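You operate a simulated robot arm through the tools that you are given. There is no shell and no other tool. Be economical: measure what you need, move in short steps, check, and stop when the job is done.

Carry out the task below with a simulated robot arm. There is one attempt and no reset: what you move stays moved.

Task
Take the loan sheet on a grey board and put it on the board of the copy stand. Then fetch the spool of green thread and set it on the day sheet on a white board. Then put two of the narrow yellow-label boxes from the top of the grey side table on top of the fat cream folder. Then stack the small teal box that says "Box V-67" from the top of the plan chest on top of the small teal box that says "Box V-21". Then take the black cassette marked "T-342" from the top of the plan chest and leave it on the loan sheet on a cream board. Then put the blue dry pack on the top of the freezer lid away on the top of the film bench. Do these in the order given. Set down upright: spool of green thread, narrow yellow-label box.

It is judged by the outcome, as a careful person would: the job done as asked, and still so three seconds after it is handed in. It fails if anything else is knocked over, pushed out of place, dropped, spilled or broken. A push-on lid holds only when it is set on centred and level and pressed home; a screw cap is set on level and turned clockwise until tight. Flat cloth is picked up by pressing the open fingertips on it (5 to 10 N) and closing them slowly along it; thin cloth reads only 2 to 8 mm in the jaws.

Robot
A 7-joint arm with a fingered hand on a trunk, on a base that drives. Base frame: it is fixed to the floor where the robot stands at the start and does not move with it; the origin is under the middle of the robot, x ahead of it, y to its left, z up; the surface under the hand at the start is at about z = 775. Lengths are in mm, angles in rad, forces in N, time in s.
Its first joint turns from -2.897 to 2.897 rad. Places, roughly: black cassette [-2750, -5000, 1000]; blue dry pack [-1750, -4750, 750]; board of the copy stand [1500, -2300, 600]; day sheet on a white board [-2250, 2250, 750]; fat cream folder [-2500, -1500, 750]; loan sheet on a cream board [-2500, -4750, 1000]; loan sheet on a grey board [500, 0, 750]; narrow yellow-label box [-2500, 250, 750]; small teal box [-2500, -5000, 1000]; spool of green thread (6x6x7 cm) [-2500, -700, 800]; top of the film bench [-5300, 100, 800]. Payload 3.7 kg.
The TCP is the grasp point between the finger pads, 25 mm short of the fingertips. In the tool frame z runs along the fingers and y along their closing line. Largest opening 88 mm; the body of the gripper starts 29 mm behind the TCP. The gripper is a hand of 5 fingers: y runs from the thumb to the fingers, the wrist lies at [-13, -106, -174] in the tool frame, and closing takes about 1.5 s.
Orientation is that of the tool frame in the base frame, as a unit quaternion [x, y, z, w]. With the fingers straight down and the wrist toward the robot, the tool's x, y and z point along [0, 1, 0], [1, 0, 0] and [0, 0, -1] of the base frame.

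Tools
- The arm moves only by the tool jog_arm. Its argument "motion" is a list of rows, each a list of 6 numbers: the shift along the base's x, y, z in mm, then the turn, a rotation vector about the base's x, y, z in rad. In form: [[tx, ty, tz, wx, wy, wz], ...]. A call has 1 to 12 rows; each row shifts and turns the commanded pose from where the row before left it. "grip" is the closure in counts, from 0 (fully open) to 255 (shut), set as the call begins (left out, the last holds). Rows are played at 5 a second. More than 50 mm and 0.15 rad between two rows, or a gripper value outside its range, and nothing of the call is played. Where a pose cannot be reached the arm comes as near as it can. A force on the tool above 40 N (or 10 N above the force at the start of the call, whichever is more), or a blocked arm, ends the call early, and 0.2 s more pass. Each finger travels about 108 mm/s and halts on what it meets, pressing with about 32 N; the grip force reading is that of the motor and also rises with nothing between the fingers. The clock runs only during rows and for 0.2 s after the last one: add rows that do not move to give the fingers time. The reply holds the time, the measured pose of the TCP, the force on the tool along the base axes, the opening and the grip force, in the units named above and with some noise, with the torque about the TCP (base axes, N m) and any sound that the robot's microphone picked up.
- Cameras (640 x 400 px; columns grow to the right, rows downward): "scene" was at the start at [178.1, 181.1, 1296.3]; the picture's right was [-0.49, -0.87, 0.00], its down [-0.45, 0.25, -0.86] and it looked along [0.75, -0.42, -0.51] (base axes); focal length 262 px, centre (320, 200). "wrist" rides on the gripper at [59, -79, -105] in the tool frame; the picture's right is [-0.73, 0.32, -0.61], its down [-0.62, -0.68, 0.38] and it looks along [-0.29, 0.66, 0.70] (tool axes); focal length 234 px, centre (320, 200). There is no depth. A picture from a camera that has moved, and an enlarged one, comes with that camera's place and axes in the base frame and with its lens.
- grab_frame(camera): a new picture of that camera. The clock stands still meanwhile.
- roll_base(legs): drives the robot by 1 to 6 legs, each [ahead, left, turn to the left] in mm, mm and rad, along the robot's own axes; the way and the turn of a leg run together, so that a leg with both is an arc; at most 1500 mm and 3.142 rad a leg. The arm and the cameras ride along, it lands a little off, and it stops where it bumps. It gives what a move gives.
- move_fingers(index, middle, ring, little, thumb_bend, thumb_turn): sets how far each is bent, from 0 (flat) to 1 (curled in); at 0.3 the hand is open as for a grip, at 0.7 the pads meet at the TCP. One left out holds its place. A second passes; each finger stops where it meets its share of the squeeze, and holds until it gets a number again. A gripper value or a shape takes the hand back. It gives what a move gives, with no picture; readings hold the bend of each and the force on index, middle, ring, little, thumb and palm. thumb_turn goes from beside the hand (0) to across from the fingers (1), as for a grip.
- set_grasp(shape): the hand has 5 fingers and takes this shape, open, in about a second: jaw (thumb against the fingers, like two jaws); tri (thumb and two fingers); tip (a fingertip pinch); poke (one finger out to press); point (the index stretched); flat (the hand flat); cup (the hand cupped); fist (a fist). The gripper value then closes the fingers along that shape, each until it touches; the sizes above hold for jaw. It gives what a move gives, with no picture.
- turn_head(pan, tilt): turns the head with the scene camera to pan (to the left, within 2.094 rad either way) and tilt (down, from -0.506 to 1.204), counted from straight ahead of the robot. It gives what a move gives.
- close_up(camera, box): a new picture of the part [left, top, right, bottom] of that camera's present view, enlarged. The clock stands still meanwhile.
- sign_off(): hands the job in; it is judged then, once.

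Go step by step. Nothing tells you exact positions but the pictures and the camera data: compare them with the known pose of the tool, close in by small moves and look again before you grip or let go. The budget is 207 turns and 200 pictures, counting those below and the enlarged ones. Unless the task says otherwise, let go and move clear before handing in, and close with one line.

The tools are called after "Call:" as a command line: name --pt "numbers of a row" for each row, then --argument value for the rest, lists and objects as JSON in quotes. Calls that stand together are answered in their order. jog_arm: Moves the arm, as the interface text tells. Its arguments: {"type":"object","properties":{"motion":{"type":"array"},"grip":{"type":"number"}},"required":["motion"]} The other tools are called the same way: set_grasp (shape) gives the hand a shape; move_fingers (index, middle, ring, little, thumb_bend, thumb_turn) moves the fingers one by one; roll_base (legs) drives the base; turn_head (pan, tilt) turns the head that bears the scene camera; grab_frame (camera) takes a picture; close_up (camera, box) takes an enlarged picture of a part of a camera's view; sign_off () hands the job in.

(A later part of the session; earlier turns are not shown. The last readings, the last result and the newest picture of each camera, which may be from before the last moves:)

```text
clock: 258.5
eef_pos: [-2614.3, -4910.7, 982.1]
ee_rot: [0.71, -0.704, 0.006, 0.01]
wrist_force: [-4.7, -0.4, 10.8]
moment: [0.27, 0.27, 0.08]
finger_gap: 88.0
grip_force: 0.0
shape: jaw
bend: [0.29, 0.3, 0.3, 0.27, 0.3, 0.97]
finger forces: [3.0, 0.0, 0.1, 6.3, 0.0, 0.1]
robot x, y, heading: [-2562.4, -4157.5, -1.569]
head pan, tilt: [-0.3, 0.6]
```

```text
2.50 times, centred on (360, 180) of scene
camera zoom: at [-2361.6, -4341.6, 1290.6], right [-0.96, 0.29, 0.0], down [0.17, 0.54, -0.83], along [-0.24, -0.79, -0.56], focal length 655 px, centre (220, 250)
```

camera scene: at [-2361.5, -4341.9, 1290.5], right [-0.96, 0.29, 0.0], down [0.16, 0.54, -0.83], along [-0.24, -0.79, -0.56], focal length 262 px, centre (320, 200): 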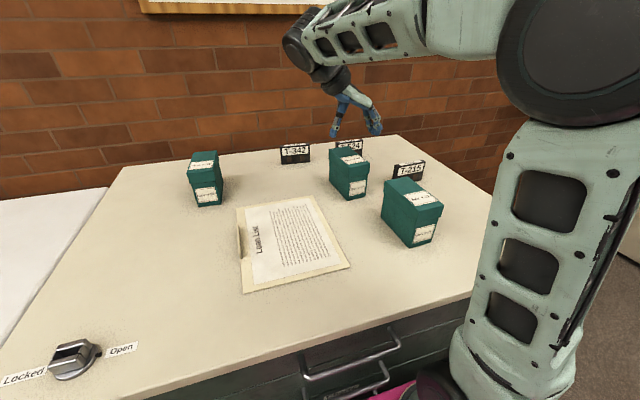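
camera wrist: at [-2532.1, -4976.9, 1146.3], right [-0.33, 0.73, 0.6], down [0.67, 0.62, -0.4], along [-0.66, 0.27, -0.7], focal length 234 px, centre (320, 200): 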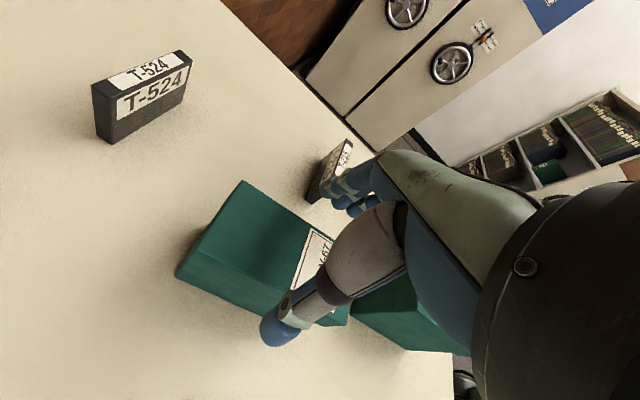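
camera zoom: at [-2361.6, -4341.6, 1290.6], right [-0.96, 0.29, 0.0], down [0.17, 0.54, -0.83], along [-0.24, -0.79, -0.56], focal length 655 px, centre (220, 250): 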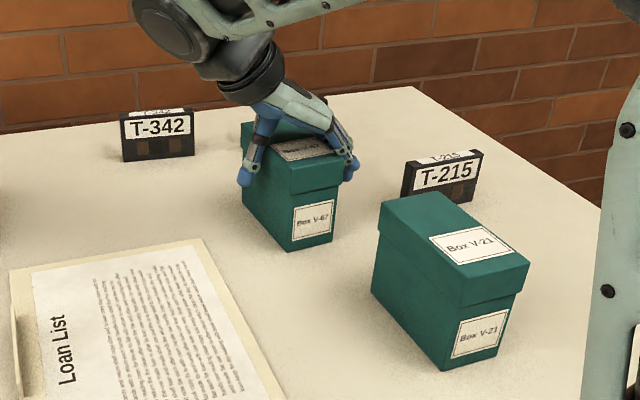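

Call:
jog_arm --pt "-3 0 1 0 0 0" --pt "0 0 0 0 0 0" --pt "0 0 0 0 0 0" --pt "0 0 0 0 0 0" --pt "0 0 0 0 0 0" --pt "0 0 0 0 0 0" --pt "0 0 0 0 0 0" --grip 255

Call:
jog_arm --pt "0 0 5 0 0 0" --pt "0 0 10 0 0 0" --pt "0 0 25 0 0 0" --pt "0 0 40 0 0 0" --pt "0 0 40 0 0 0" --pt "0 0 30 0 0 0" --pt "0 0 0 0 0 0"

Call:
grab_frame --camera "scene"

Call:
grab_frame --camera "wrist"

```text
clock: 260.1
eef_pos: [-2616.4, -4910.5, 981.6]
ee_rot: [0.71, -0.704, 0.004, 0.008]
wrist_force: [0.6, -0.3, -2.5]
moment: [0.08, 0.0, 0.03]
finger_gap: 56.9
grip_force: 32.0
shape: jaw
bend: [0.39, 0.42, 0.38, 0.3, 0.65, 0.99]
finger forces: [23.1, 8.7, 3.5, 2.9, 37.0, 0.1]
robot x, y, heading: [-2561.4, -4156.7, -1.565]
head pan, tilt: [-0.3, 0.6]
```

```text
clock: 261.7
eef_pos: [-2616.3, -4910.0, 1131.5]
ee_rot: [0.71, -0.704, 0.005, 0.006]
wrist_force: [0.6, 0.3, -3.4]
moment: [0.01, -0.02, -0.01]
finger_gap: 56.7
grip_force: 31.6
shape: jaw
bend: [0.39, 0.42, 0.38, 0.31, 0.65, 0.99]
finger forces: [23.2, 8.6, 3.2, 2.9, 37.3, 0.0]
robot x, y, heading: [-2561.1, -4153.7, -1.574]
head pan, tilt: [-0.3, 0.6]
```

```text
71 pictures are left
camera scene: at [-2361.5, -4342.0, 1290.5], right [-0.96, 0.29, 0.0], down [0.17, 0.54, -0.82], along [-0.24, -0.79, -0.57], focal length 262 px, centre (320, 200)
```

scene: 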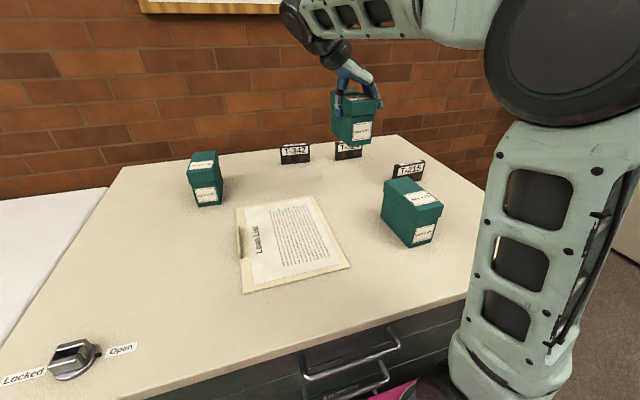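

```text
70 pictures are left
camera wrist: at [-2535.5, -4966.0, 1237.1], right [-0.33, 0.73, 0.6], down [0.67, 0.62, -0.4], along [-0.66, 0.27, -0.7], focal length 234 px, centre (320, 200)
```

wrist: 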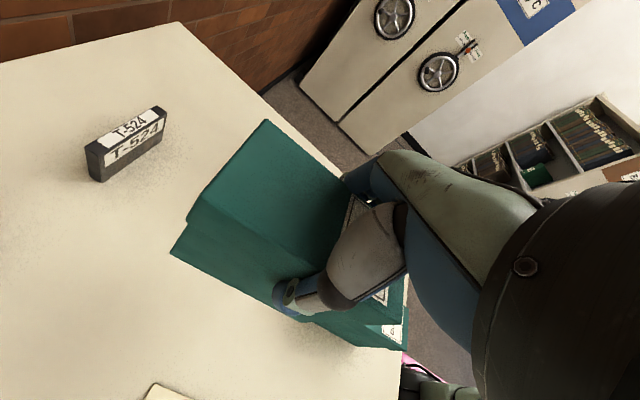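

V-67 is lifted whole. I'll use the base to carry it back 194 mm and right 54 mm, over V-21.

Call:
jog_arm --pt "0 0 30 0 0 0" --pt "0 0 0 0 0 0"

Call:
roll_base --legs '[[-194, -54, 0]]'

Call:
grab_frame --camera "wrist"

Call:
grab_frame --camera "scene"

```text
clock: 262.3
eef_pos: [-2615.0, -4910.4, 1161.0]
ee_rot: [0.71, -0.704, 0.005, 0.007]
wrist_force: [-0.1, -0.1, -3.1]
moment: [0.02, -0.01, 0.01]
finger_gap: 57.1
grip_force: 32.0
shape: jaw
bend: [0.39, 0.42, 0.38, 0.31, 0.65, 0.99]
finger forces: [23.2, 8.5, 3.3, 2.9, 37.3, 0.0]
robot x, y, heading: [-2558.3, -4154.4, -1.565]
head pan, tilt: [-0.3, 0.6]
```

```text
clock: 263.9
eef_pos: [-2671.3, -4712.8, 1160.6]
ee_rot: [0.71, -0.704, 0.005, 0.008]
wrist_force: [-0.2, -0.6, -2.7]
moment: [0.05, -0.02, 0.02]
finger_gap: 57.0
grip_force: 31.7
shape: jaw
bend: [0.39, 0.42, 0.38, 0.31, 0.65, 0.99]
finger forces: [23.1, 8.5, 3.0, 2.9, 37.3, 0.0]
robot x, y, heading: [-2611.7, -3959.6, -1.568]
head pan, tilt: [-0.3, 0.6]
```

```text
69 pictures are left
camera wrist: at [-2591.4, -4768.8, 1265.9], right [-0.33, 0.73, 0.6], down [0.68, 0.62, -0.4], along [-0.66, 0.27, -0.7], focal length 234 px, centre (320, 200)
```

wrist: 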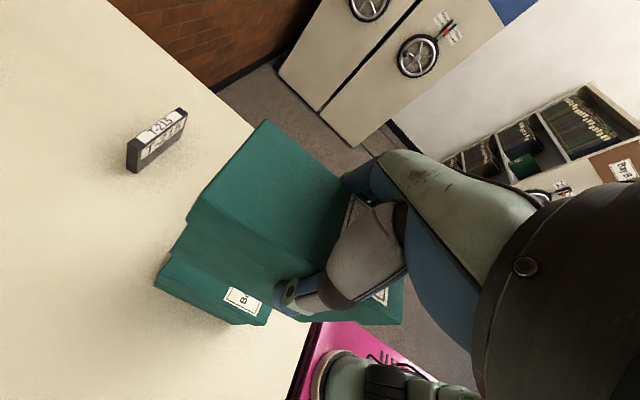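

```text
68 pictures are left
camera scene: at [-2416.6, -4145.0, 1290.5], right [-0.96, 0.29, 0.0], down [0.17, 0.54, -0.82], along [-0.24, -0.79, -0.57], focal length 262 px, centre (320, 200)
```

scene: 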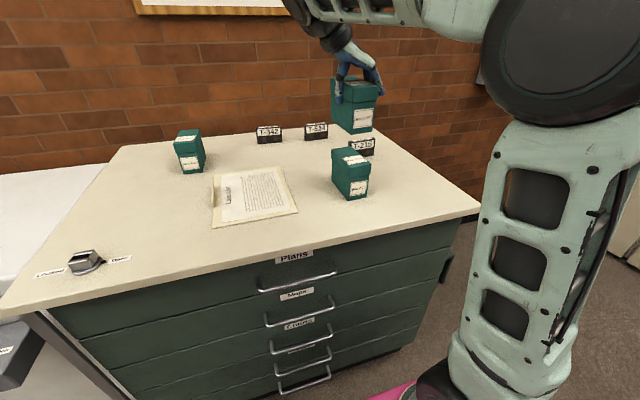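

Call:
close_up --camera "scene" --box '[290, 60, 430, 210]'

Call:
close_up --camera "wrist" --box '[120, 100, 440, 340]'

```text
2.67 times, centred on (360, 135) of scene
camera zoom: at [-2416.6, -4145.0, 1290.5], right [-0.96, 0.29, 0.0], down [0.17, 0.54, -0.82], along [-0.24, -0.79, -0.57], focal length 699 px, centre (213, 373)
```

zoom: 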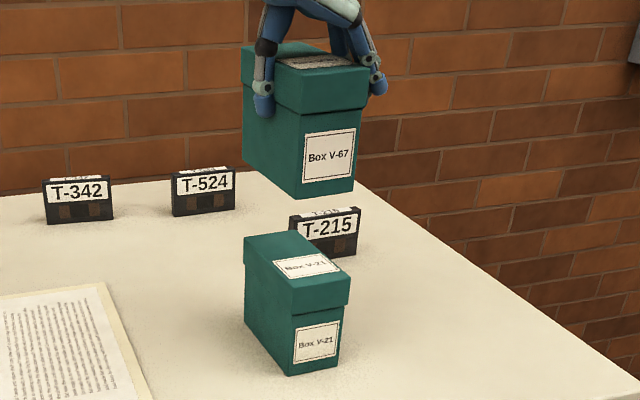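

```text
1.67 times, centred on (280, 220) of wrist
camera zoom: at [-2591.4, -4768.8, 1265.9], right [-0.33, 0.73, 0.6], down [0.68, 0.62, -0.4], along [-0.66, 0.27, -0.7], focal length 390 px, centre (387, 167)
```

zoom: 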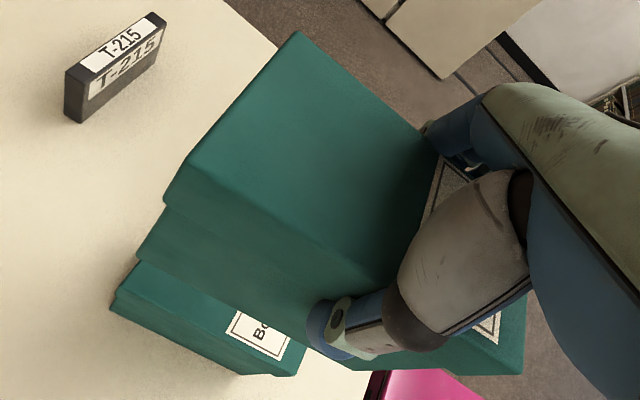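

V-67 is aligned above V-21 to within a few millimetres. I'll lower it.

Call:
jog_arm --pt "0 -2 -30 0 0 0" --pt "0 0 -25 0 0 0" --pt "0 0 -8 0 0 0" --pt "0 0 0 0 0 0"

Call:
close_up --camera "scene" --box '[290, 60, 430, 210]'

Call:
close_up --camera "wrist" --box '[120, 100, 440, 340]'

```text
clock: 264.9
eef_pos: [-2670.5, -4715.7, 1097.5]
ee_rot: [0.709, -0.705, 0.005, 0.007]
wrist_force: [0.0, 0.2, -2.4]
moment: [0.03, -0.01, 0.01]
finger_gap: 57.1
grip_force: 31.5
shape: jaw
bend: [0.39, 0.42, 0.38, 0.31, 0.65, 0.99]
finger forces: [23.2, 8.6, 3.1, 2.9, 37.3, 0.0]
robot x, y, heading: [-2615.1, -3960.8, -1.57]
head pan, tilt: [-0.3, 0.6]
```

```text
2.67 times, centred on (360, 135) of scene
camera zoom: at [-2416.6, -4145.1, 1290.5], right [-0.96, 0.29, 0.0], down [0.17, 0.54, -0.82], along [-0.24, -0.79, -0.57], focal length 699 px, centre (213, 373)
```

zoom: 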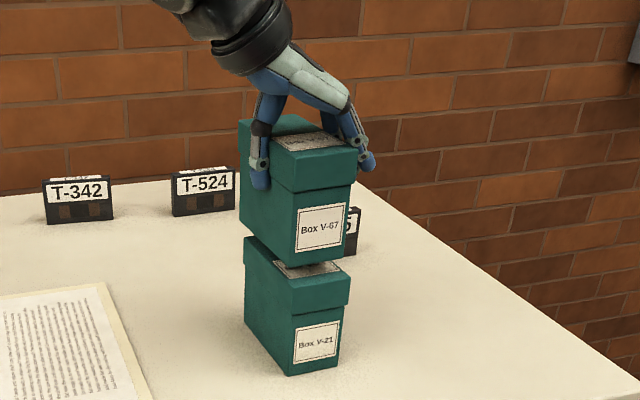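

```text
1.67 times, centred on (280, 220) of wrist
camera zoom: at [-2591.1, -4771.8, 1202.5], right [-0.33, 0.73, 0.6], down [0.68, 0.62, -0.4], along [-0.66, 0.27, -0.7], focal length 390 px, centre (387, 167)
```

zoom: 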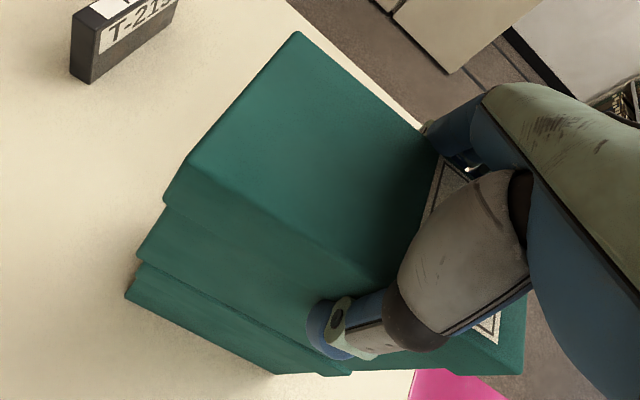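

Call:
jog_arm --pt "0 0 -5 0 0 0" --pt "0 0 -4 0 0 0" --pt "0 0 -3 0 0 0" --pt "0 0 -3 0 0 0" --pt "0 0 -3 0 0 0" --pt "0 0 -3 0 0 0" --pt "0 0 0 0 0 0"

Call:
close_up --camera "scene" --box '[290, 60, 430, 210]'

```text
clock: 266.5
eef_pos: [-2672.3, -4714.8, 1081.0]
ee_rot: [0.71, -0.705, 0.009, 0.012]
wrist_force: [-0.1, -1.8, 14.6]
moment: [0.17, -0.35, 0.03]
finger_gap: 56.7
grip_force: 31.6
shape: jaw
bend: [0.39, 0.42, 0.38, 0.31, 0.65, 0.99]
finger forces: [26.0, 9.5, 2.4, 3.2, 37.8, 0.1]
robot x, y, heading: [-2618.6, -3958.3, -1.57]
head pan, tilt: [-0.3, 0.6]
stopped in row 7: the force on the tool passed its limit at 42 N (the readings are from after the stop); the commanded pose is now the measured one
```

```text
2.67 times, centred on (360, 135) of scene
camera zoom: at [-2416.6, -4144.7, 1290.6], right [-0.96, 0.29, 0.0], down [0.17, 0.54, -0.83], along [-0.24, -0.79, -0.56], focal length 699 px, centre (213, 373)
```

zoom: 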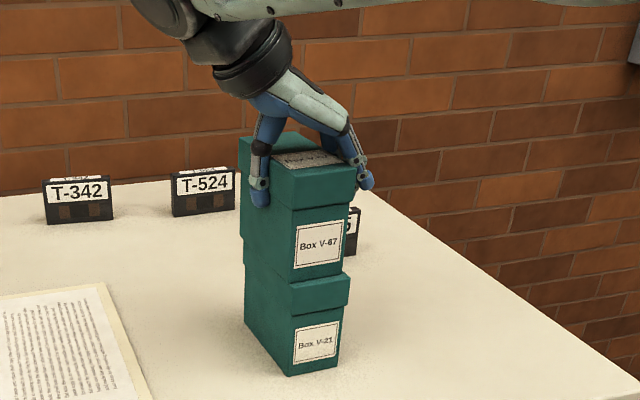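

V-67 rests squarely on V-21. Releasing and lifting.

Call:
jog_arm --pt "0 0 1 0 0 0" --pt "0 0 0 0 0 0"

Call:
jog_arm --pt "0 0 0 0 0 0" --pt "0 0 0 0 0 0" --pt "0 0 0 0 0 0" --pt "0 0 0 0 0 0" --pt "0 0 4 0 0 0" --pt "0 0 8 0 0 0" --pt "0 0 20 0 0 0" --pt "0 0 30 0 0 0" --pt "0 0 40 0 0 0" --pt "0 0 0 0 0 0" --grip 0

Call:
close_up --camera "scene" --box '[290, 60, 430, 210]'

```text
clock: 267.1
eef_pos: [-2671.3, -4715.6, 1080.2]
ee_rot: [0.71, -0.704, 0.006, 0.01]
wrist_force: [-0.6, -0.8, 12.3]
moment: [0.13, -0.31, 0.05]
finger_gap: 56.7
grip_force: 32.2
shape: jaw
bend: [0.39, 0.42, 0.38, 0.31, 0.65, 0.99]
finger forces: [25.9, 9.4, 2.5, 3.0, 37.8, 0.1]
robot x, y, heading: [-2612.8, -3960.6, -1.569]
head pan, tilt: [-0.3, 0.6]
```

```text
clock: 269.3
eef_pos: [-2671.7, -4711.6, 1183.2]
ee_rot: [0.71, -0.705, 0.006, 0.01]
wrist_force: [-0.1, 0.3, -0.2]
moment: [-0.01, 0.0, 0.0]
finger_gap: 88.3
grip_force: 0.1
shape: jaw
bend: [0.3, 0.3, 0.3, 0.3, 0.3, 0.98]
finger forces: [0.0, 0.0, 0.0, 0.1, 0.0, 0.0]
robot x, y, heading: [-2615.2, -3959.4, -1.571]
head pan, tilt: [-0.3, 0.6]
```

```text
2.67 times, centred on (360, 135) of scene
camera zoom: at [-2416.6, -4145.1, 1290.5], right [-0.96, 0.29, 0.0], down [0.17, 0.54, -0.83], along [-0.24, -0.79, -0.56], focal length 699 px, centre (213, 373)
```

zoom: 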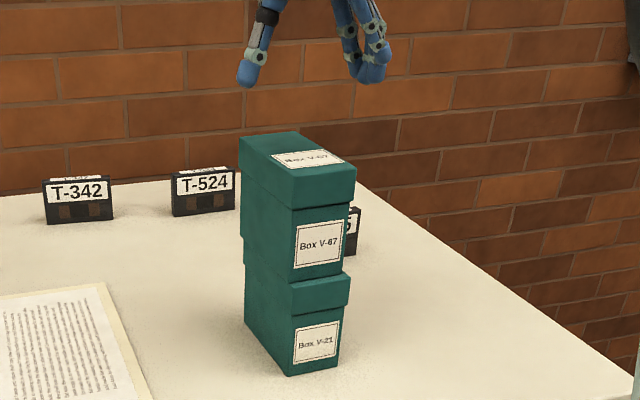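

The stack is good. Next cassette T-342, standing at about (−2512, −5130) with its top at z≈966; I'll move in and turn the tool back to close along y.

Call:
roll_base --legs '[[0, 100, 0], [185, 0, 0]]'

Call:
jog_arm --pt "6 -10 0 0 0 0.1428" --pt "6 -10 0 0 0 0.1428" --pt "6 -10 0 0 0 0.1428" --pt "6 -15 0 0 0 0.1428" --pt "6 -15 0 0 0 0.1428" --pt "6 -15 0 0 0 0.1428" --pt "6 -20 -5 0 0 0.1428" --pt "6 -20 -10 0 0 0.1428" --pt "6 -20 -20 0 0 0.1428" --pt "6 -15 -20 0 0 0.1428" --pt "0 0 -20 0 0 0.1428" --pt "0 0 0 0 0 0" --grip 70

Call:
turn_head --pan -0.1 --tilt 0.6

Call:
grab_frame --camera "scene"

Call:
grab_frame --camera "wrist"

```text
clock: 271.6
eef_pos: [-2568.4, -4900.4, 1184.0]
ee_rot: [0.71, -0.704, 0.006, 0.01]
wrist_force: [0.1, 0.2, -0.9]
moment: [0.0, 0.02, 0.0]
finger_gap: 88.0
grip_force: 0.1
shape: jaw
bend: [0.3, 0.3, 0.3, 0.3, 0.3, 0.98]
finger forces: [0.1, 0.0, 0.1, 0.1, 0.0, 0.1]
robot x, y, heading: [-2514.9, -4145.0, -1.566]
head pan, tilt: [-0.3, 0.6]
```

```text
clock: 274.2
eef_pos: [-2510.0, -5049.3, 1107.4]
ee_rot: [1.0, 0.004, 0.013, 0.003]
wrist_force: [0.0, -0.1, -0.1]
moment: [-0.02, -0.02, 0.0]
finger_gap: 64.4
grip_force: 0.0
shape: jaw
bend: [0.27, 0.36, 0.33, 0.34, 0.56, 0.99]
finger forces: [0.0, 0.1, 0.1, 0.0, 0.0, 0.0]
robot x, y, heading: [-2514.3, -4146.8, -1.567]
head pan, tilt: [-0.3, 0.6]
```

```text
clock: 274.9
eef_pos: [-2509.5, -5049.5, 1107.5]
ee_rot: [1.0, 0.004, 0.012, 0.003]
wrist_force: [-0.3, 0.4, -0.5]
moment: [-0.04, 0.0, 0.0]
finger_gap: 64.1
grip_force: 0.1
shape: jaw
bend: [0.27, 0.36, 0.33, 0.34, 0.56, 0.99]
finger forces: [0.1, 0.0, 0.1, 0.0, 0.0, 0.0]
robot x, y, heading: [-2519.1, -4147.6, -1.571]
head pan, tilt: [-0.099, 0.6]
```

```text
61 pictures are left
camera scene: at [-2298.4, -4333.8, 1290.5], right [-1.0, 0.1, 0.0], down [0.05, 0.56, -0.83], along [-0.08, -0.82, -0.56], focal length 262 px, centre (320, 200)
```

scene: 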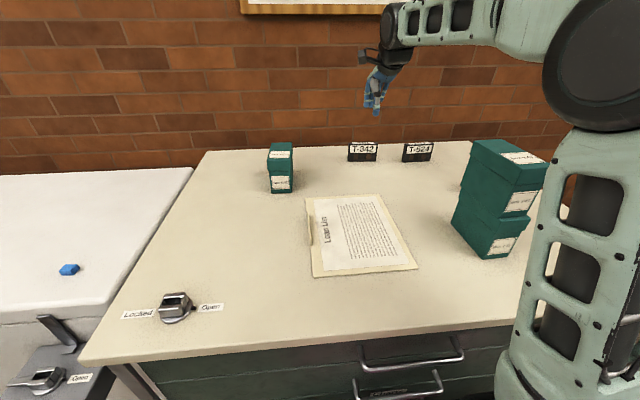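

```text
60 pictures are left
camera wrist: at [-2453.2, -4969.5, 1213.6], right [-0.74, -0.33, 0.59], down [-0.62, 0.67, -0.4], along [-0.27, -0.66, -0.7], focal length 234 px, centre (320, 200)
```

wrist: 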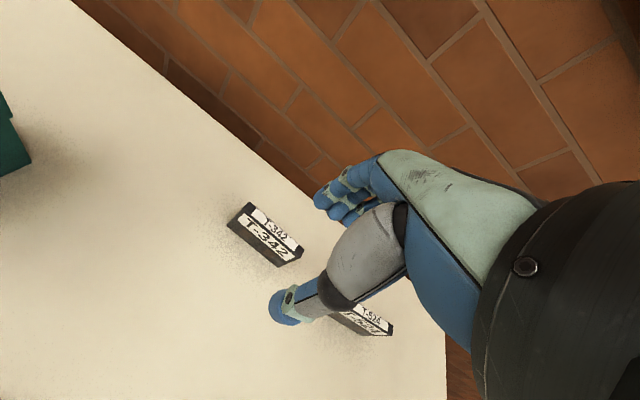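

T-342's top centre is at (−2512, −5113), z≈966. Moving over it.

Call:
jog_arm --pt "0 -30 -10 0 0 0" --pt "-2 -33 -20 0 0 0" --pt "0 0 -35 0 0 0" --pt "0 0 -30 0 0 0" --pt "0 0 0 0 0 0"

Call:
close_up --camera "scene" --box '[320, 80, 440, 180]'

Call:
grab_frame --camera "wrist"

```text
clock: 276.1
eef_pos: [-2509.7, -5112.3, 1014.4]
ee_rot: [1.0, 0.004, 0.013, 0.003]
wrist_force: [0.4, -0.5, -0.9]
moment: [0.01, -0.02, -0.01]
finger_gap: 63.8
grip_force: 0.1
shape: jaw
bend: [0.27, 0.36, 0.33, 0.34, 0.56, 0.99]
finger forces: [0.0, 0.0, 0.0, 0.0, 0.1, 0.0]
robot x, y, heading: [-2515.8, -4149.1, -1.571]
head pan, tilt: [-0.099, 0.6]
```

```text
4.00 times, centred on (380, 130) of scene
camera zoom: at [-2298.3, -4333.8, 1290.5], right [-1.0, 0.1, 0.0], down [0.05, 0.56, -0.83], along [-0.08, -0.82, -0.56], focal length 1048 px, centre (80, 480)
```

zoom: 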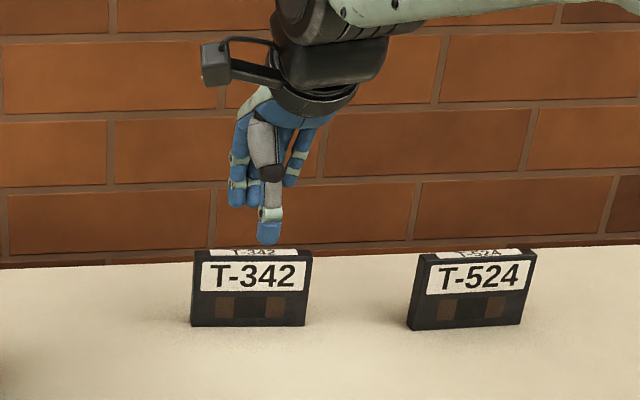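

```text
58 pictures are left
camera wrist: at [-2454.4, -5032.4, 1119.8], right [-0.74, -0.33, 0.59], down [-0.62, 0.67, -0.4], along [-0.27, -0.66, -0.7], focal length 234 px, centre (320, 200)
```

wrist: 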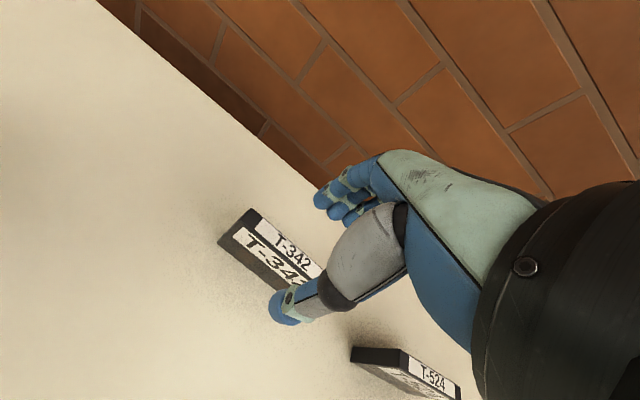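

Call:
jog_arm --pt "5 -4 -25 0 0 0" --pt "0 0 -25 0 0 0" --pt "0 0 -15 0 0 0" --pt "0 0 0 0 0 0"

Call:
close_up --camera "scene" --box '[320, 80, 440, 180]'

Call:
grab_frame --camera "wrist"

```text
clock: 277.1
eef_pos: [-2504.9, -5116.5, 948.7]
ee_rot: [1.0, 0.005, 0.012, 0.003]
wrist_force: [0.2, -0.2, 0.9]
moment: [0.0, -0.02, -0.01]
finger_gap: 64.2
grip_force: 0.1
shape: jaw
bend: [0.27, 0.36, 0.33, 0.34, 0.56, 0.99]
finger forces: [0.0, 0.0, 0.0, 0.0, 0.0, 0.0]
robot x, y, heading: [-2514.1, -4148.8, -1.565]
head pan, tilt: [-0.099, 0.6]
```

```text
4.00 times, centred on (380, 130) of scene
camera zoom: at [-2298.3, -4333.8, 1290.5], right [-1.0, 0.1, 0.0], down [0.05, 0.56, -0.83], along [-0.08, -0.82, -0.56], focal length 1048 px, centre (80, 480)
```

zoom: 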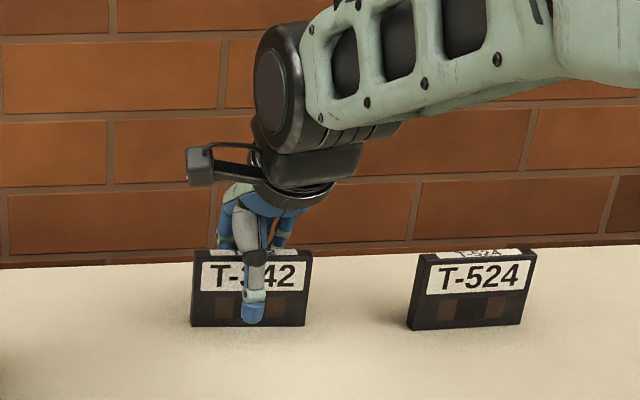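

```text
56 pictures are left
camera wrist: at [-2449.1, -5035.7, 1053.7], right [-0.74, -0.33, 0.59], down [-0.62, 0.67, -0.4], along [-0.27, -0.66, -0.7], focal length 234 px, centre (320, 200)
```

wrist: 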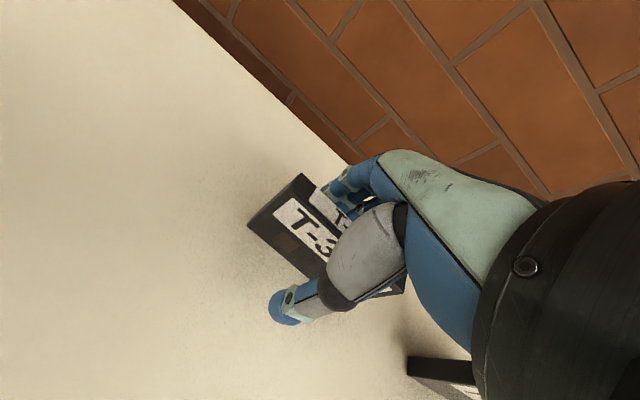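

The cassette is between thumb and fingers. Closing and lifting.

Call:
jog_arm --pt "0 0 0 0 0 0" --pt "0 0 0 0 0 0" --pt "0 0 0 0 0 0" --pt "0 0 0 0 0 0" --pt "0 0 0 0 0 0" --pt "0 0 0 0 0 0" --pt "0 0 0 0 0 0" --grip 255

Call:
jog_arm --pt "0 0 5 0 0 0" --pt "0 0 10 0 0 0" --pt "0 0 25 0 0 0" --pt "0 10 40 0 0 0" --pt "0 20 40 0 0 0" --pt "0 30 30 0 0 0" --pt "0 0 0 0 0 0"

Call:
grab_frame --camera "scene"

Call:
grab_frame --camera "wrist"

```text
clock: 278.7
eef_pos: [-2505.3, -5116.0, 948.3]
ee_rot: [1.0, 0.005, 0.013, 0.002]
wrist_force: [-0.7, -1.2, -0.5]
moment: [0.01, 0.01, 0.0]
finger_gap: 9.6
grip_force: 32.2
shape: jaw
bend: [0.72, 0.66, 0.7, 0.7, 0.75, 1.0]
finger forces: [19.6, 6.5, 2.7, 0.1, 29.1, 0.0]
robot x, y, heading: [-2516.1, -4146.9, -1.564]
head pan, tilt: [-0.099, 0.6]
```

```text
clock: 280.3
eef_pos: [-2507.2, -5055.4, 1098.2]
ee_rot: [1.0, 0.005, 0.012, 0.003]
wrist_force: [0.5, 0.5, 0.0]
moment: [-0.02, 0.0, -0.01]
finger_gap: 9.2
grip_force: 32.3
shape: jaw
bend: [0.72, 0.66, 0.7, 0.7, 0.75, 0.99]
finger forces: [20.3, 6.2, 2.6, 0.0, 28.9, 0.0]
robot x, y, heading: [-2516.6, -4147.6, -1.563]
head pan, tilt: [-0.099, 0.6]
```

```text
55 pictures are left
camera scene: at [-2298.3, -4333.9, 1290.5], right [-1.0, 0.1, 0.0], down [0.05, 0.56, -0.82], along [-0.08, -0.82, -0.57], focal length 262 px, centre (320, 200)
```

scene: 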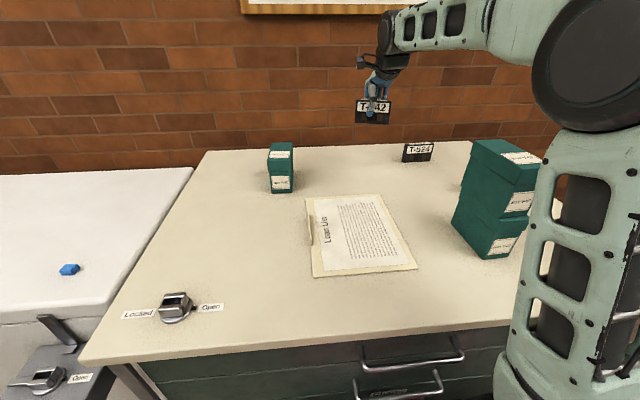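

```text
54 pictures are left
camera wrist: at [-2450.7, -4975.1, 1202.8], right [-0.74, -0.33, 0.59], down [-0.62, 0.67, -0.4], along [-0.27, -0.66, -0.7], focal length 234 px, centre (320, 200)
```

wrist: 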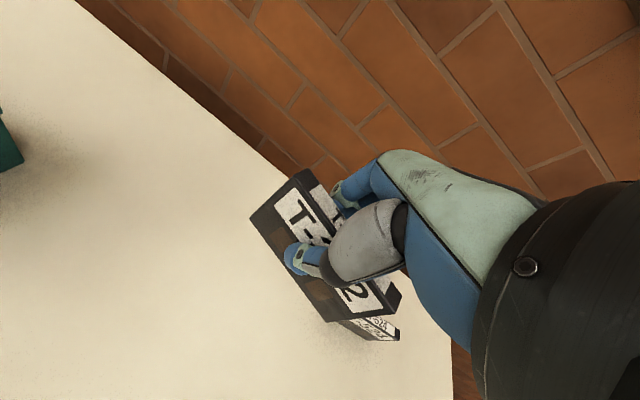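

Cassette T-342 is held upright. I'll carry it with the base over the loan sheet (centre about (−2415, −4765)).

Call:
roll_base --legs '[[-285, 82, 0]]'

Call:
jog_arm --pt "0 0 -40 0 0 0" --pt "0 0 -40 0 0 0" --pt "0 0 -30 0 0 0" --pt "0 0 0 0 0 0"

Call:
grab_frame --camera "scene"

Call:
grab_frame --camera "wrist"

```text
clock: 282.4
eef_pos: [-2429.5, -4768.1, 1097.3]
ee_rot: [1.0, 0.003, 0.012, 0.002]
wrist_force: [-0.3, 1.0, 0.5]
moment: [-0.01, -0.02, 0.0]
finger_gap: 9.3
grip_force: 32.1
shape: jaw
bend: [0.72, 0.66, 0.7, 0.7, 0.75, 0.99]
finger forces: [20.1, 6.2, 2.6, 0.0, 28.8, 0.0]
robot x, y, heading: [-2433.3, -3856.4, -1.563]
head pan, tilt: [-0.099, 0.6]
```

```text
clock: 283.4
eef_pos: [-2427.3, -4767.5, 985.4]
ee_rot: [1.0, 0.004, 0.012, 0.002]
wrist_force: [-0.3, -0.3, 0.0]
moment: [0.01, -0.02, 0.02]
finger_gap: 9.1
grip_force: 32.6
shape: jaw
bend: [0.72, 0.66, 0.7, 0.7, 0.75, 0.99]
finger forces: [20.3, 6.2, 2.4, 0.1, 28.8, 0.0]
robot x, y, heading: [-2435.6, -3858.6, -1.571]
head pan, tilt: [-0.099, 0.6]
```

```text
53 pictures are left
camera scene: at [-2219.4, -4047.4, 1290.5], right [-1.0, 0.1, 0.0], down [0.06, 0.56, -0.83], along [-0.08, -0.82, -0.56], focal length 262 px, centre (320, 200)
```

scene: 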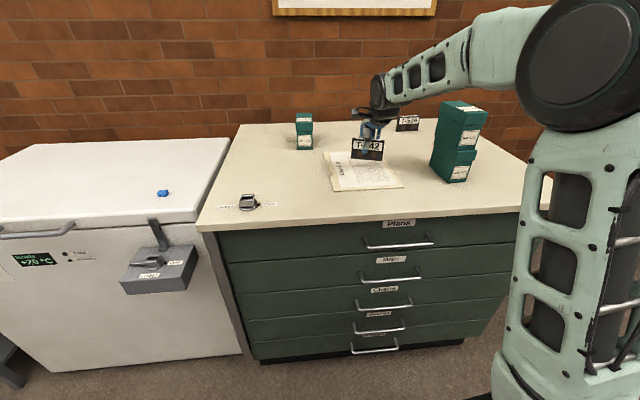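

```text
52 pictures are left
camera wrist: at [-2370.1, -4688.7, 1091.5], right [-0.74, -0.32, 0.59], down [-0.62, 0.68, -0.4], along [-0.27, -0.66, -0.7], focal length 234 px, centre (320, 200)
```

wrist: 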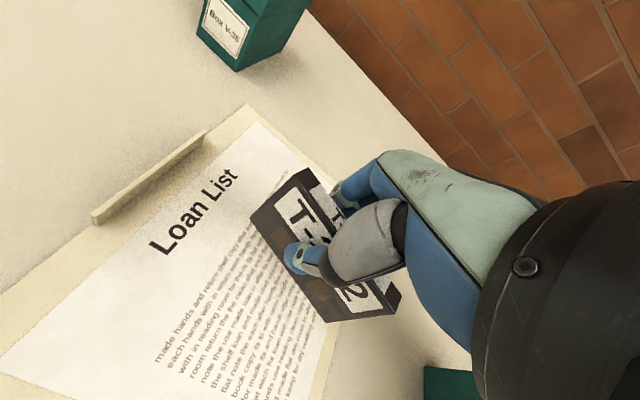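

Call:
jog_arm --pt "0 0 -15 0 0 0" --pt "0 0 -6 0 0 0" --pt "0 0 -3 0 0 0" --pt "0 0 -3 0 0 0" --pt "0 0 -2 0 0 0" --pt "0 0 -2 0 0 0" --pt "0 0 -2 0 0 0" --pt "0 0 0 0 0 0"

Call:
close_up --camera "scene" --box '[310, 100, 430, 200]'

```text
clock: 285.1
eef_pos: [-2429.0, -4767.6, 954.4]
ee_rot: [1.0, 0.004, 0.012, 0.003]
wrist_force: [-0.9, 0.2, -1.0]
moment: [0.04, 0.0, 0.02]
finger_gap: 9.3
grip_force: 32.1
shape: jaw
bend: [0.72, 0.66, 0.7, 0.7, 0.75, 0.99]
finger forces: [20.2, 6.2, 2.3, 0.0, 28.8, 0.1]
robot x, y, heading: [-2434.8, -3859.8, -1.564]
head pan, tilt: [-0.099, 0.6]
```

```text
4.00 times, centred on (370, 150) of scene
camera zoom: at [-2219.4, -4047.4, 1290.5], right [-1.0, 0.1, 0.0], down [0.06, 0.56, -0.83], along [-0.08, -0.82, -0.56], focal length 1048 px, centre (120, 400)
```

zoom: 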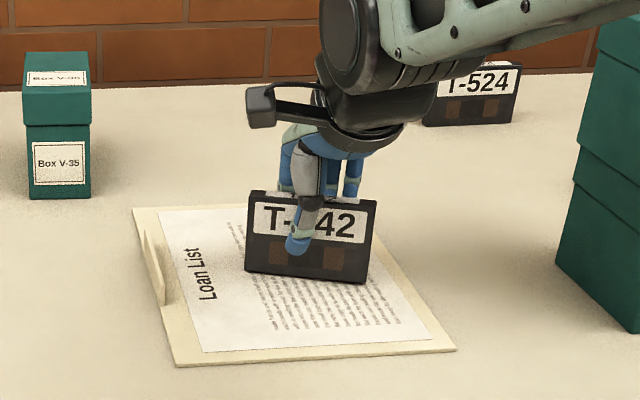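

The cassette has rolled a few degrees in the grip; I'll raise slightly and rotate +0.12 rad about y to level it.

Call:
jog_arm --pt "0 0 8 0 0 0" --pt "0 0 0 0 0.06 0" --pt "0 0 0 0 0.06 0" --pt "0 0 0 0 0 0"

Call:
close_up --camera "scene" --box '[310, 100, 430, 200]'

```text
clock: 286.1
eef_pos: [-2430.1, -4768.0, 961.2]
ee_rot: [0.999, 0.004, -0.048, 0.002]
wrist_force: [0.2, -0.4, -0.5]
moment: [-0.01, 0.02, -0.01]
finger_gap: 9.3
grip_force: 32.3
shape: jaw
bend: [0.72, 0.66, 0.7, 0.7, 0.75, 0.99]
finger forces: [20.5, 6.2, 2.4, 0.0, 28.7, 0.1]
robot x, y, heading: [-2436.7, -3860.6, -1.572]
head pan, tilt: [-0.099, 0.6]
```

```text
4.00 times, centred on (370, 150) of scene
camera zoom: at [-2219.4, -4047.4, 1290.5], right [-1.0, 0.1, 0.0], down [0.06, 0.56, -0.83], along [-0.08, -0.82, -0.56], focal length 1048 px, centre (120, 400)
```

zoom: 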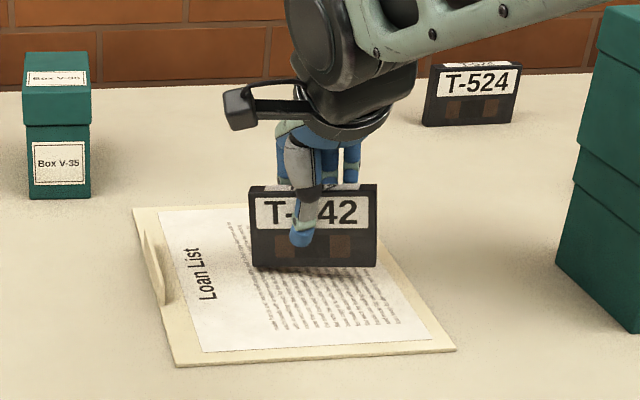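

Call:
jog_arm --pt "0 0 0 0 0.04 0" --pt "0 0 -5 0 0 0" --pt "0 0 -3 0 0 0" --pt "0 0 -3 0 0 0" --pt "0 0 -2 0 0 0" --pt "0 0 -2 0 0 0" --pt "0 0 -2 0 0 0" --pt "0 0 -2 0 0 0" --pt "0 0 -2 0 0 0" --pt "0 0 0 0 0 0"

Call:
close_up --camera "scene" --box '[310, 100, 430, 200]'

```text
clock: 288.0
eef_pos: [-2428.2, -4769.3, 949.6]
ee_rot: [0.998, 0.003, -0.067, 0.009]
wrist_force: [-1.1, 3.3, 16.6]
moment: [0.01, -0.08, 0.09]
finger_gap: 10.9
grip_force: 31.5
shape: jaw
bend: [0.72, 0.66, 0.7, 0.7, 0.76, 0.99]
finger forces: [21.5, 7.0, 2.6, 0.1, 34.1, 0.0]
robot x, y, heading: [-2433.9, -3859.3, -1.573]
head pan, tilt: [-0.099, 0.6]
stopped in row 9: the force on the tool passed its limit at 42 N (the readings are from after the stop); the commanded pose is now the measured one
```

```text
4.00 times, centred on (370, 150) of scene
camera zoom: at [-2219.4, -4046.7, 1290.6], right [-1.0, 0.1, 0.0], down [0.06, 0.56, -0.83], along [-0.08, -0.82, -0.56], focal length 1048 px, centre (120, 400)
```

zoom: 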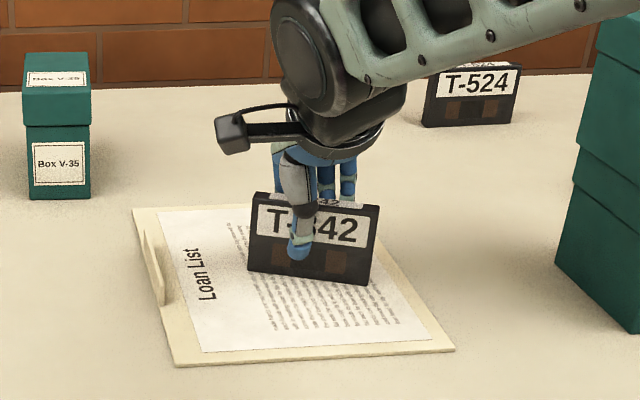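

Call:
grab_frame --camera "wrist"

Call:
close_up --camera "scene" --box '[345, 135, 415, 185]'

```text
48 pictures are left
camera wrist: at [-2357.3, -4688.2, 1044.4], right [-0.64, -0.32, 0.7], down [-0.67, 0.67, -0.31], along [-0.38, -0.67, -0.64], focal length 234 px, centre (320, 200)
```

wrist: 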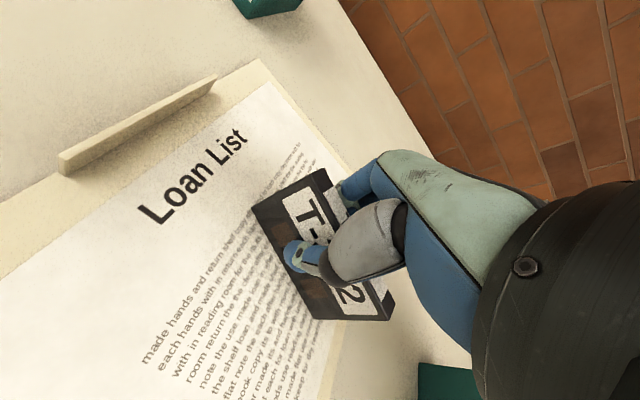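

```text
8.00 times, centred on (380, 160) of scene
camera zoom: at [-2219.4, -4046.7, 1290.6], right [-1.0, 0.1, 0.0], down [0.06, 0.56, -0.83], along [-0.08, -0.82, -0.56], focal length 2096 px, centre (-160, 520)
```

zoom: 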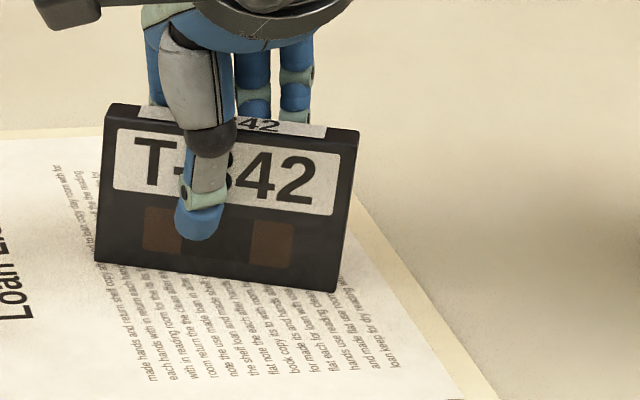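

The edges are truly vertical, so the cassette stands flush (just slightly yawed). I'll release gently.

Call:
jog_arm --pt "0 0 1.5 0 0 0" --pt "0 0 0 0 0 0"

Call:
jog_arm --pt "0 0 0 0 0 0" --pt "0 0 0 0 0 0" --pt "0 0 0 0 0 0" --pt "0 0 0 0 0 0" --grip 70

Call:
close_up --camera "scene" --box '[310, 100, 430, 200]'

Call:
grab_frame --camera "wrist"

```text
clock: 288.6
eef_pos: [-2429.3, -4767.9, 948.9]
ee_rot: [0.998, 0.003, -0.067, 0.007]
wrist_force: [-1.8, 2.5, 19.1]
moment: [-0.02, -0.02, 0.07]
finger_gap: 11.0
grip_force: 31.9
shape: jaw
bend: [0.72, 0.66, 0.7, 0.7, 0.76, 0.99]
finger forces: [22.2, 7.3, 2.8, 0.0, 33.7, 0.0]
robot x, y, heading: [-2435.8, -3862.2, -1.567]
head pan, tilt: [-0.099, 0.6]
```

```text
clock: 289.6
eef_pos: [-2429.3, -4769.5, 948.4]
ee_rot: [0.998, 0.003, -0.067, 0.005]
wrist_force: [1.1, 0.2, -0.5]
moment: [0.01, 0.0, -0.01]
finger_gap: 63.2
grip_force: 0.1
shape: jaw
bend: [0.27, 0.36, 0.33, 0.34, 0.56, 0.99]
finger forces: [0.0, 0.0, 0.0, 0.0, 0.0, 0.0]
robot x, y, heading: [-2436.0, -3861.5, -1.572]
head pan, tilt: [-0.099, 0.6]
```

```text
4.00 times, centred on (370, 150) of scene
camera zoom: at [-2219.4, -4047.4, 1290.5], right [-1.0, 0.1, 0.0], down [0.06, 0.56, -0.83], along [-0.08, -0.82, -0.56], focal length 1048 px, centre (120, 400)
```

zoom: 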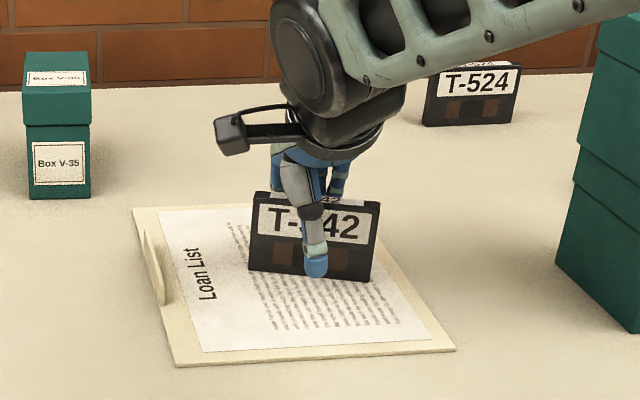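

```text
45 pictures are left
camera wrist: at [-2356.9, -4688.8, 1043.2], right [-0.64, -0.32, 0.7], down [-0.67, 0.67, -0.3], along [-0.38, -0.67, -0.64], focal length 234 px, centre (320, 200)
```

wrist: 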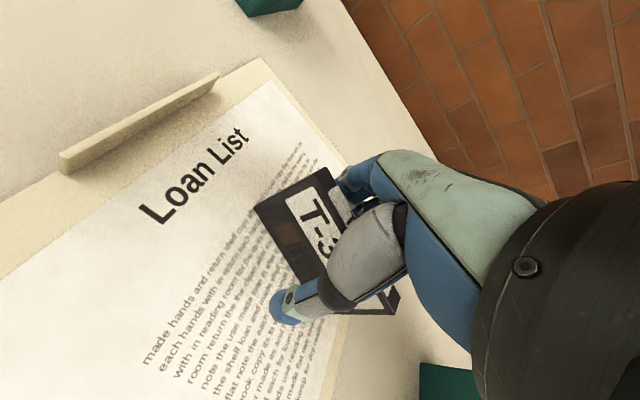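

Call:
jog_arm --pt "0 0 8 0 0 0" --pt "0 0 15 0 0 0" --pt "0 0 25 0 0 0" --pt "0 0 40 0 0 0" --pt "0 0 40 0 -0.08 0" --pt "0 0 40 0 -0.08 0" --pt "0 0 40 0 0 0" --pt "0 0 0 0 0 0"

Call:
grab_frame --camera "scene"

```text
clock: 291.4
eef_pos: [-2429.4, -4767.3, 1157.9]
ee_rot: [1.0, 0.003, 0.013, 0.006]
wrist_force: [0.3, 0.1, -0.7]
moment: [0.02, -0.02, -0.01]
finger_gap: 63.8
grip_force: 0.0
shape: jaw
bend: [0.27, 0.36, 0.33, 0.34, 0.56, 0.99]
finger forces: [0.0, 0.0, 0.0, 0.0, 0.0, 0.0]
robot x, y, heading: [-2434.1, -3858.1, -1.57]
head pan, tilt: [-0.099, 0.6]
```

```text
44 pictures are left
camera scene: at [-2219.4, -4047.4, 1290.5], right [-1.0, 0.1, 0.0], down [0.06, 0.56, -0.83], along [-0.08, -0.82, -0.56], focal length 262 px, centre (320, 200)
```

scene: 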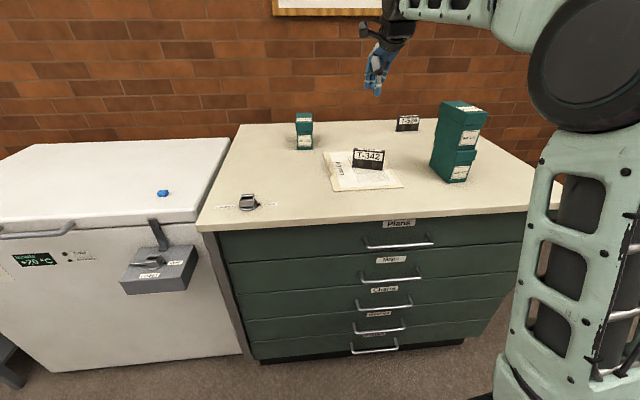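

T-342 stands on the loan sheet. Next the blue dry pack on the freezer lid; I'll back a little, shift left and look.

Call:
roll_base --legs '[[-60, 560, 0]]'

Call:
turn_head --pan -0.1 --tilt 0.7

Call:
grab_frame --camera "scene"

Call:
grab_frame --camera "wrist"

```text
clock: 294.7
eef_pos: [-1854.8, -4705.8, 1156.9]
ee_rot: [1.0, 0.002, 0.012, 0.006]
wrist_force: [0.3, 0.8, 1.0]
moment: [0.02, -0.01, -0.01]
finger_gap: 63.6
grip_force: 0.0
shape: jaw
bend: [0.27, 0.36, 0.33, 0.34, 0.56, 0.99]
finger forces: [0.1, 0.0, 0.1, 0.0, 0.0, 0.1]
robot x, y, heading: [-1856.4, -3796.6, -1.572]
head pan, tilt: [-0.099, 0.6]
```

```text
clock: 295.3
eef_pos: [-1854.9, -4704.8, 1156.1]
ee_rot: [1.0, 0.002, 0.012, 0.006]
wrist_force: [-0.4, 0.6, 0.1]
moment: [-0.04, -0.01, -0.01]
finger_gap: 63.6
grip_force: 0.1
shape: jaw
bend: [0.27, 0.36, 0.33, 0.34, 0.56, 0.99]
finger forces: [0.0, 0.1, 0.1, 0.1, 0.0, 0.0]
robot x, y, heading: [-1859.3, -3800.4, -1.569]
head pan, tilt: [-0.099, 0.7]
```

```text
43 pictures are left
camera scene: at [-1643.4, -3982.6, 1281.9], right [-1.0, 0.1, 0.0], down [0.06, 0.64, -0.77], along [-0.08, -0.76, -0.64], focal length 262 px, centre (320, 200)
```

scene: 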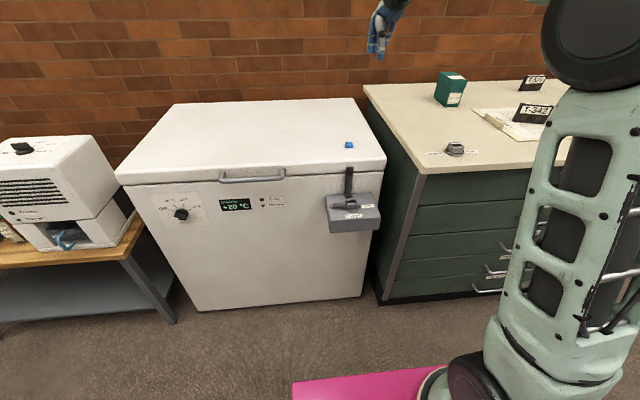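

```text
42 pictures are left
camera wrist: at [-1798.5, -4625.3, 1261.9], right [-0.74, -0.32, 0.59], down [-0.62, 0.67, -0.41], along [-0.27, -0.67, -0.69], focal length 234 px, centre (320, 200)
```

wrist: 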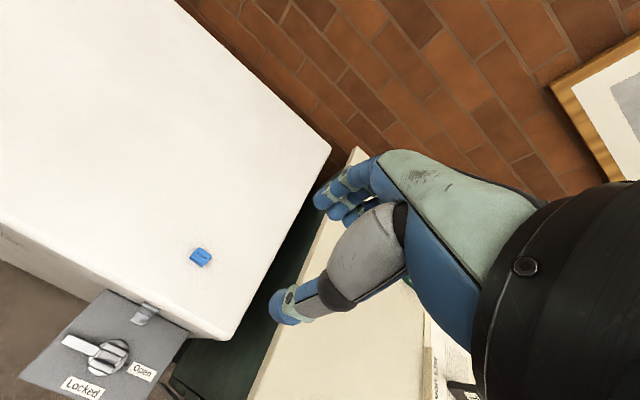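

Call:
close_up --camera "wrist" --box '[160, 230, 240, 280]'

Call:
close_up --camera "scene" --box '[330, 130, 370, 160]'

```text
8.00 times, centred on (200, 255) of wrist
camera zoom: at [-1798.5, -4625.3, 1261.9], right [-0.74, -0.32, 0.59], down [-0.62, 0.67, -0.41], along [-0.27, -0.67, -0.69], focal length 1873 px, centre (1280, -240)
```

zoom: 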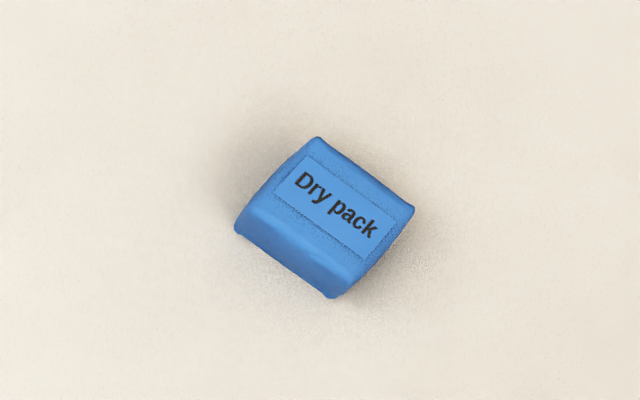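

```text
13.33 times, centred on (350, 145) of scene
camera zoom: at [-1643.4, -3982.6, 1281.9], right [-1.0, 0.1, 0.0], down [0.06, 0.64, -0.77], along [-0.08, -0.76, -0.64], focal length 3493 px, centre (-80, 933)
```

zoom: 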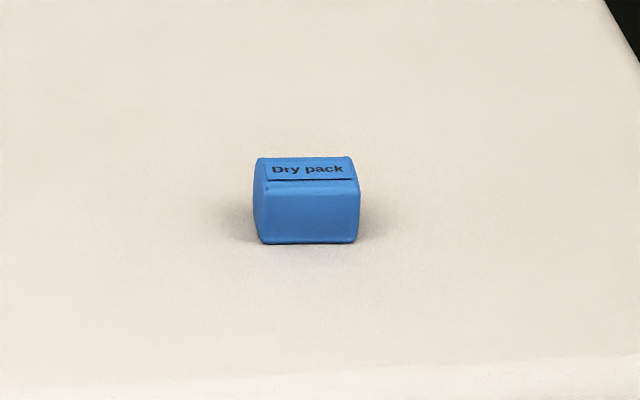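

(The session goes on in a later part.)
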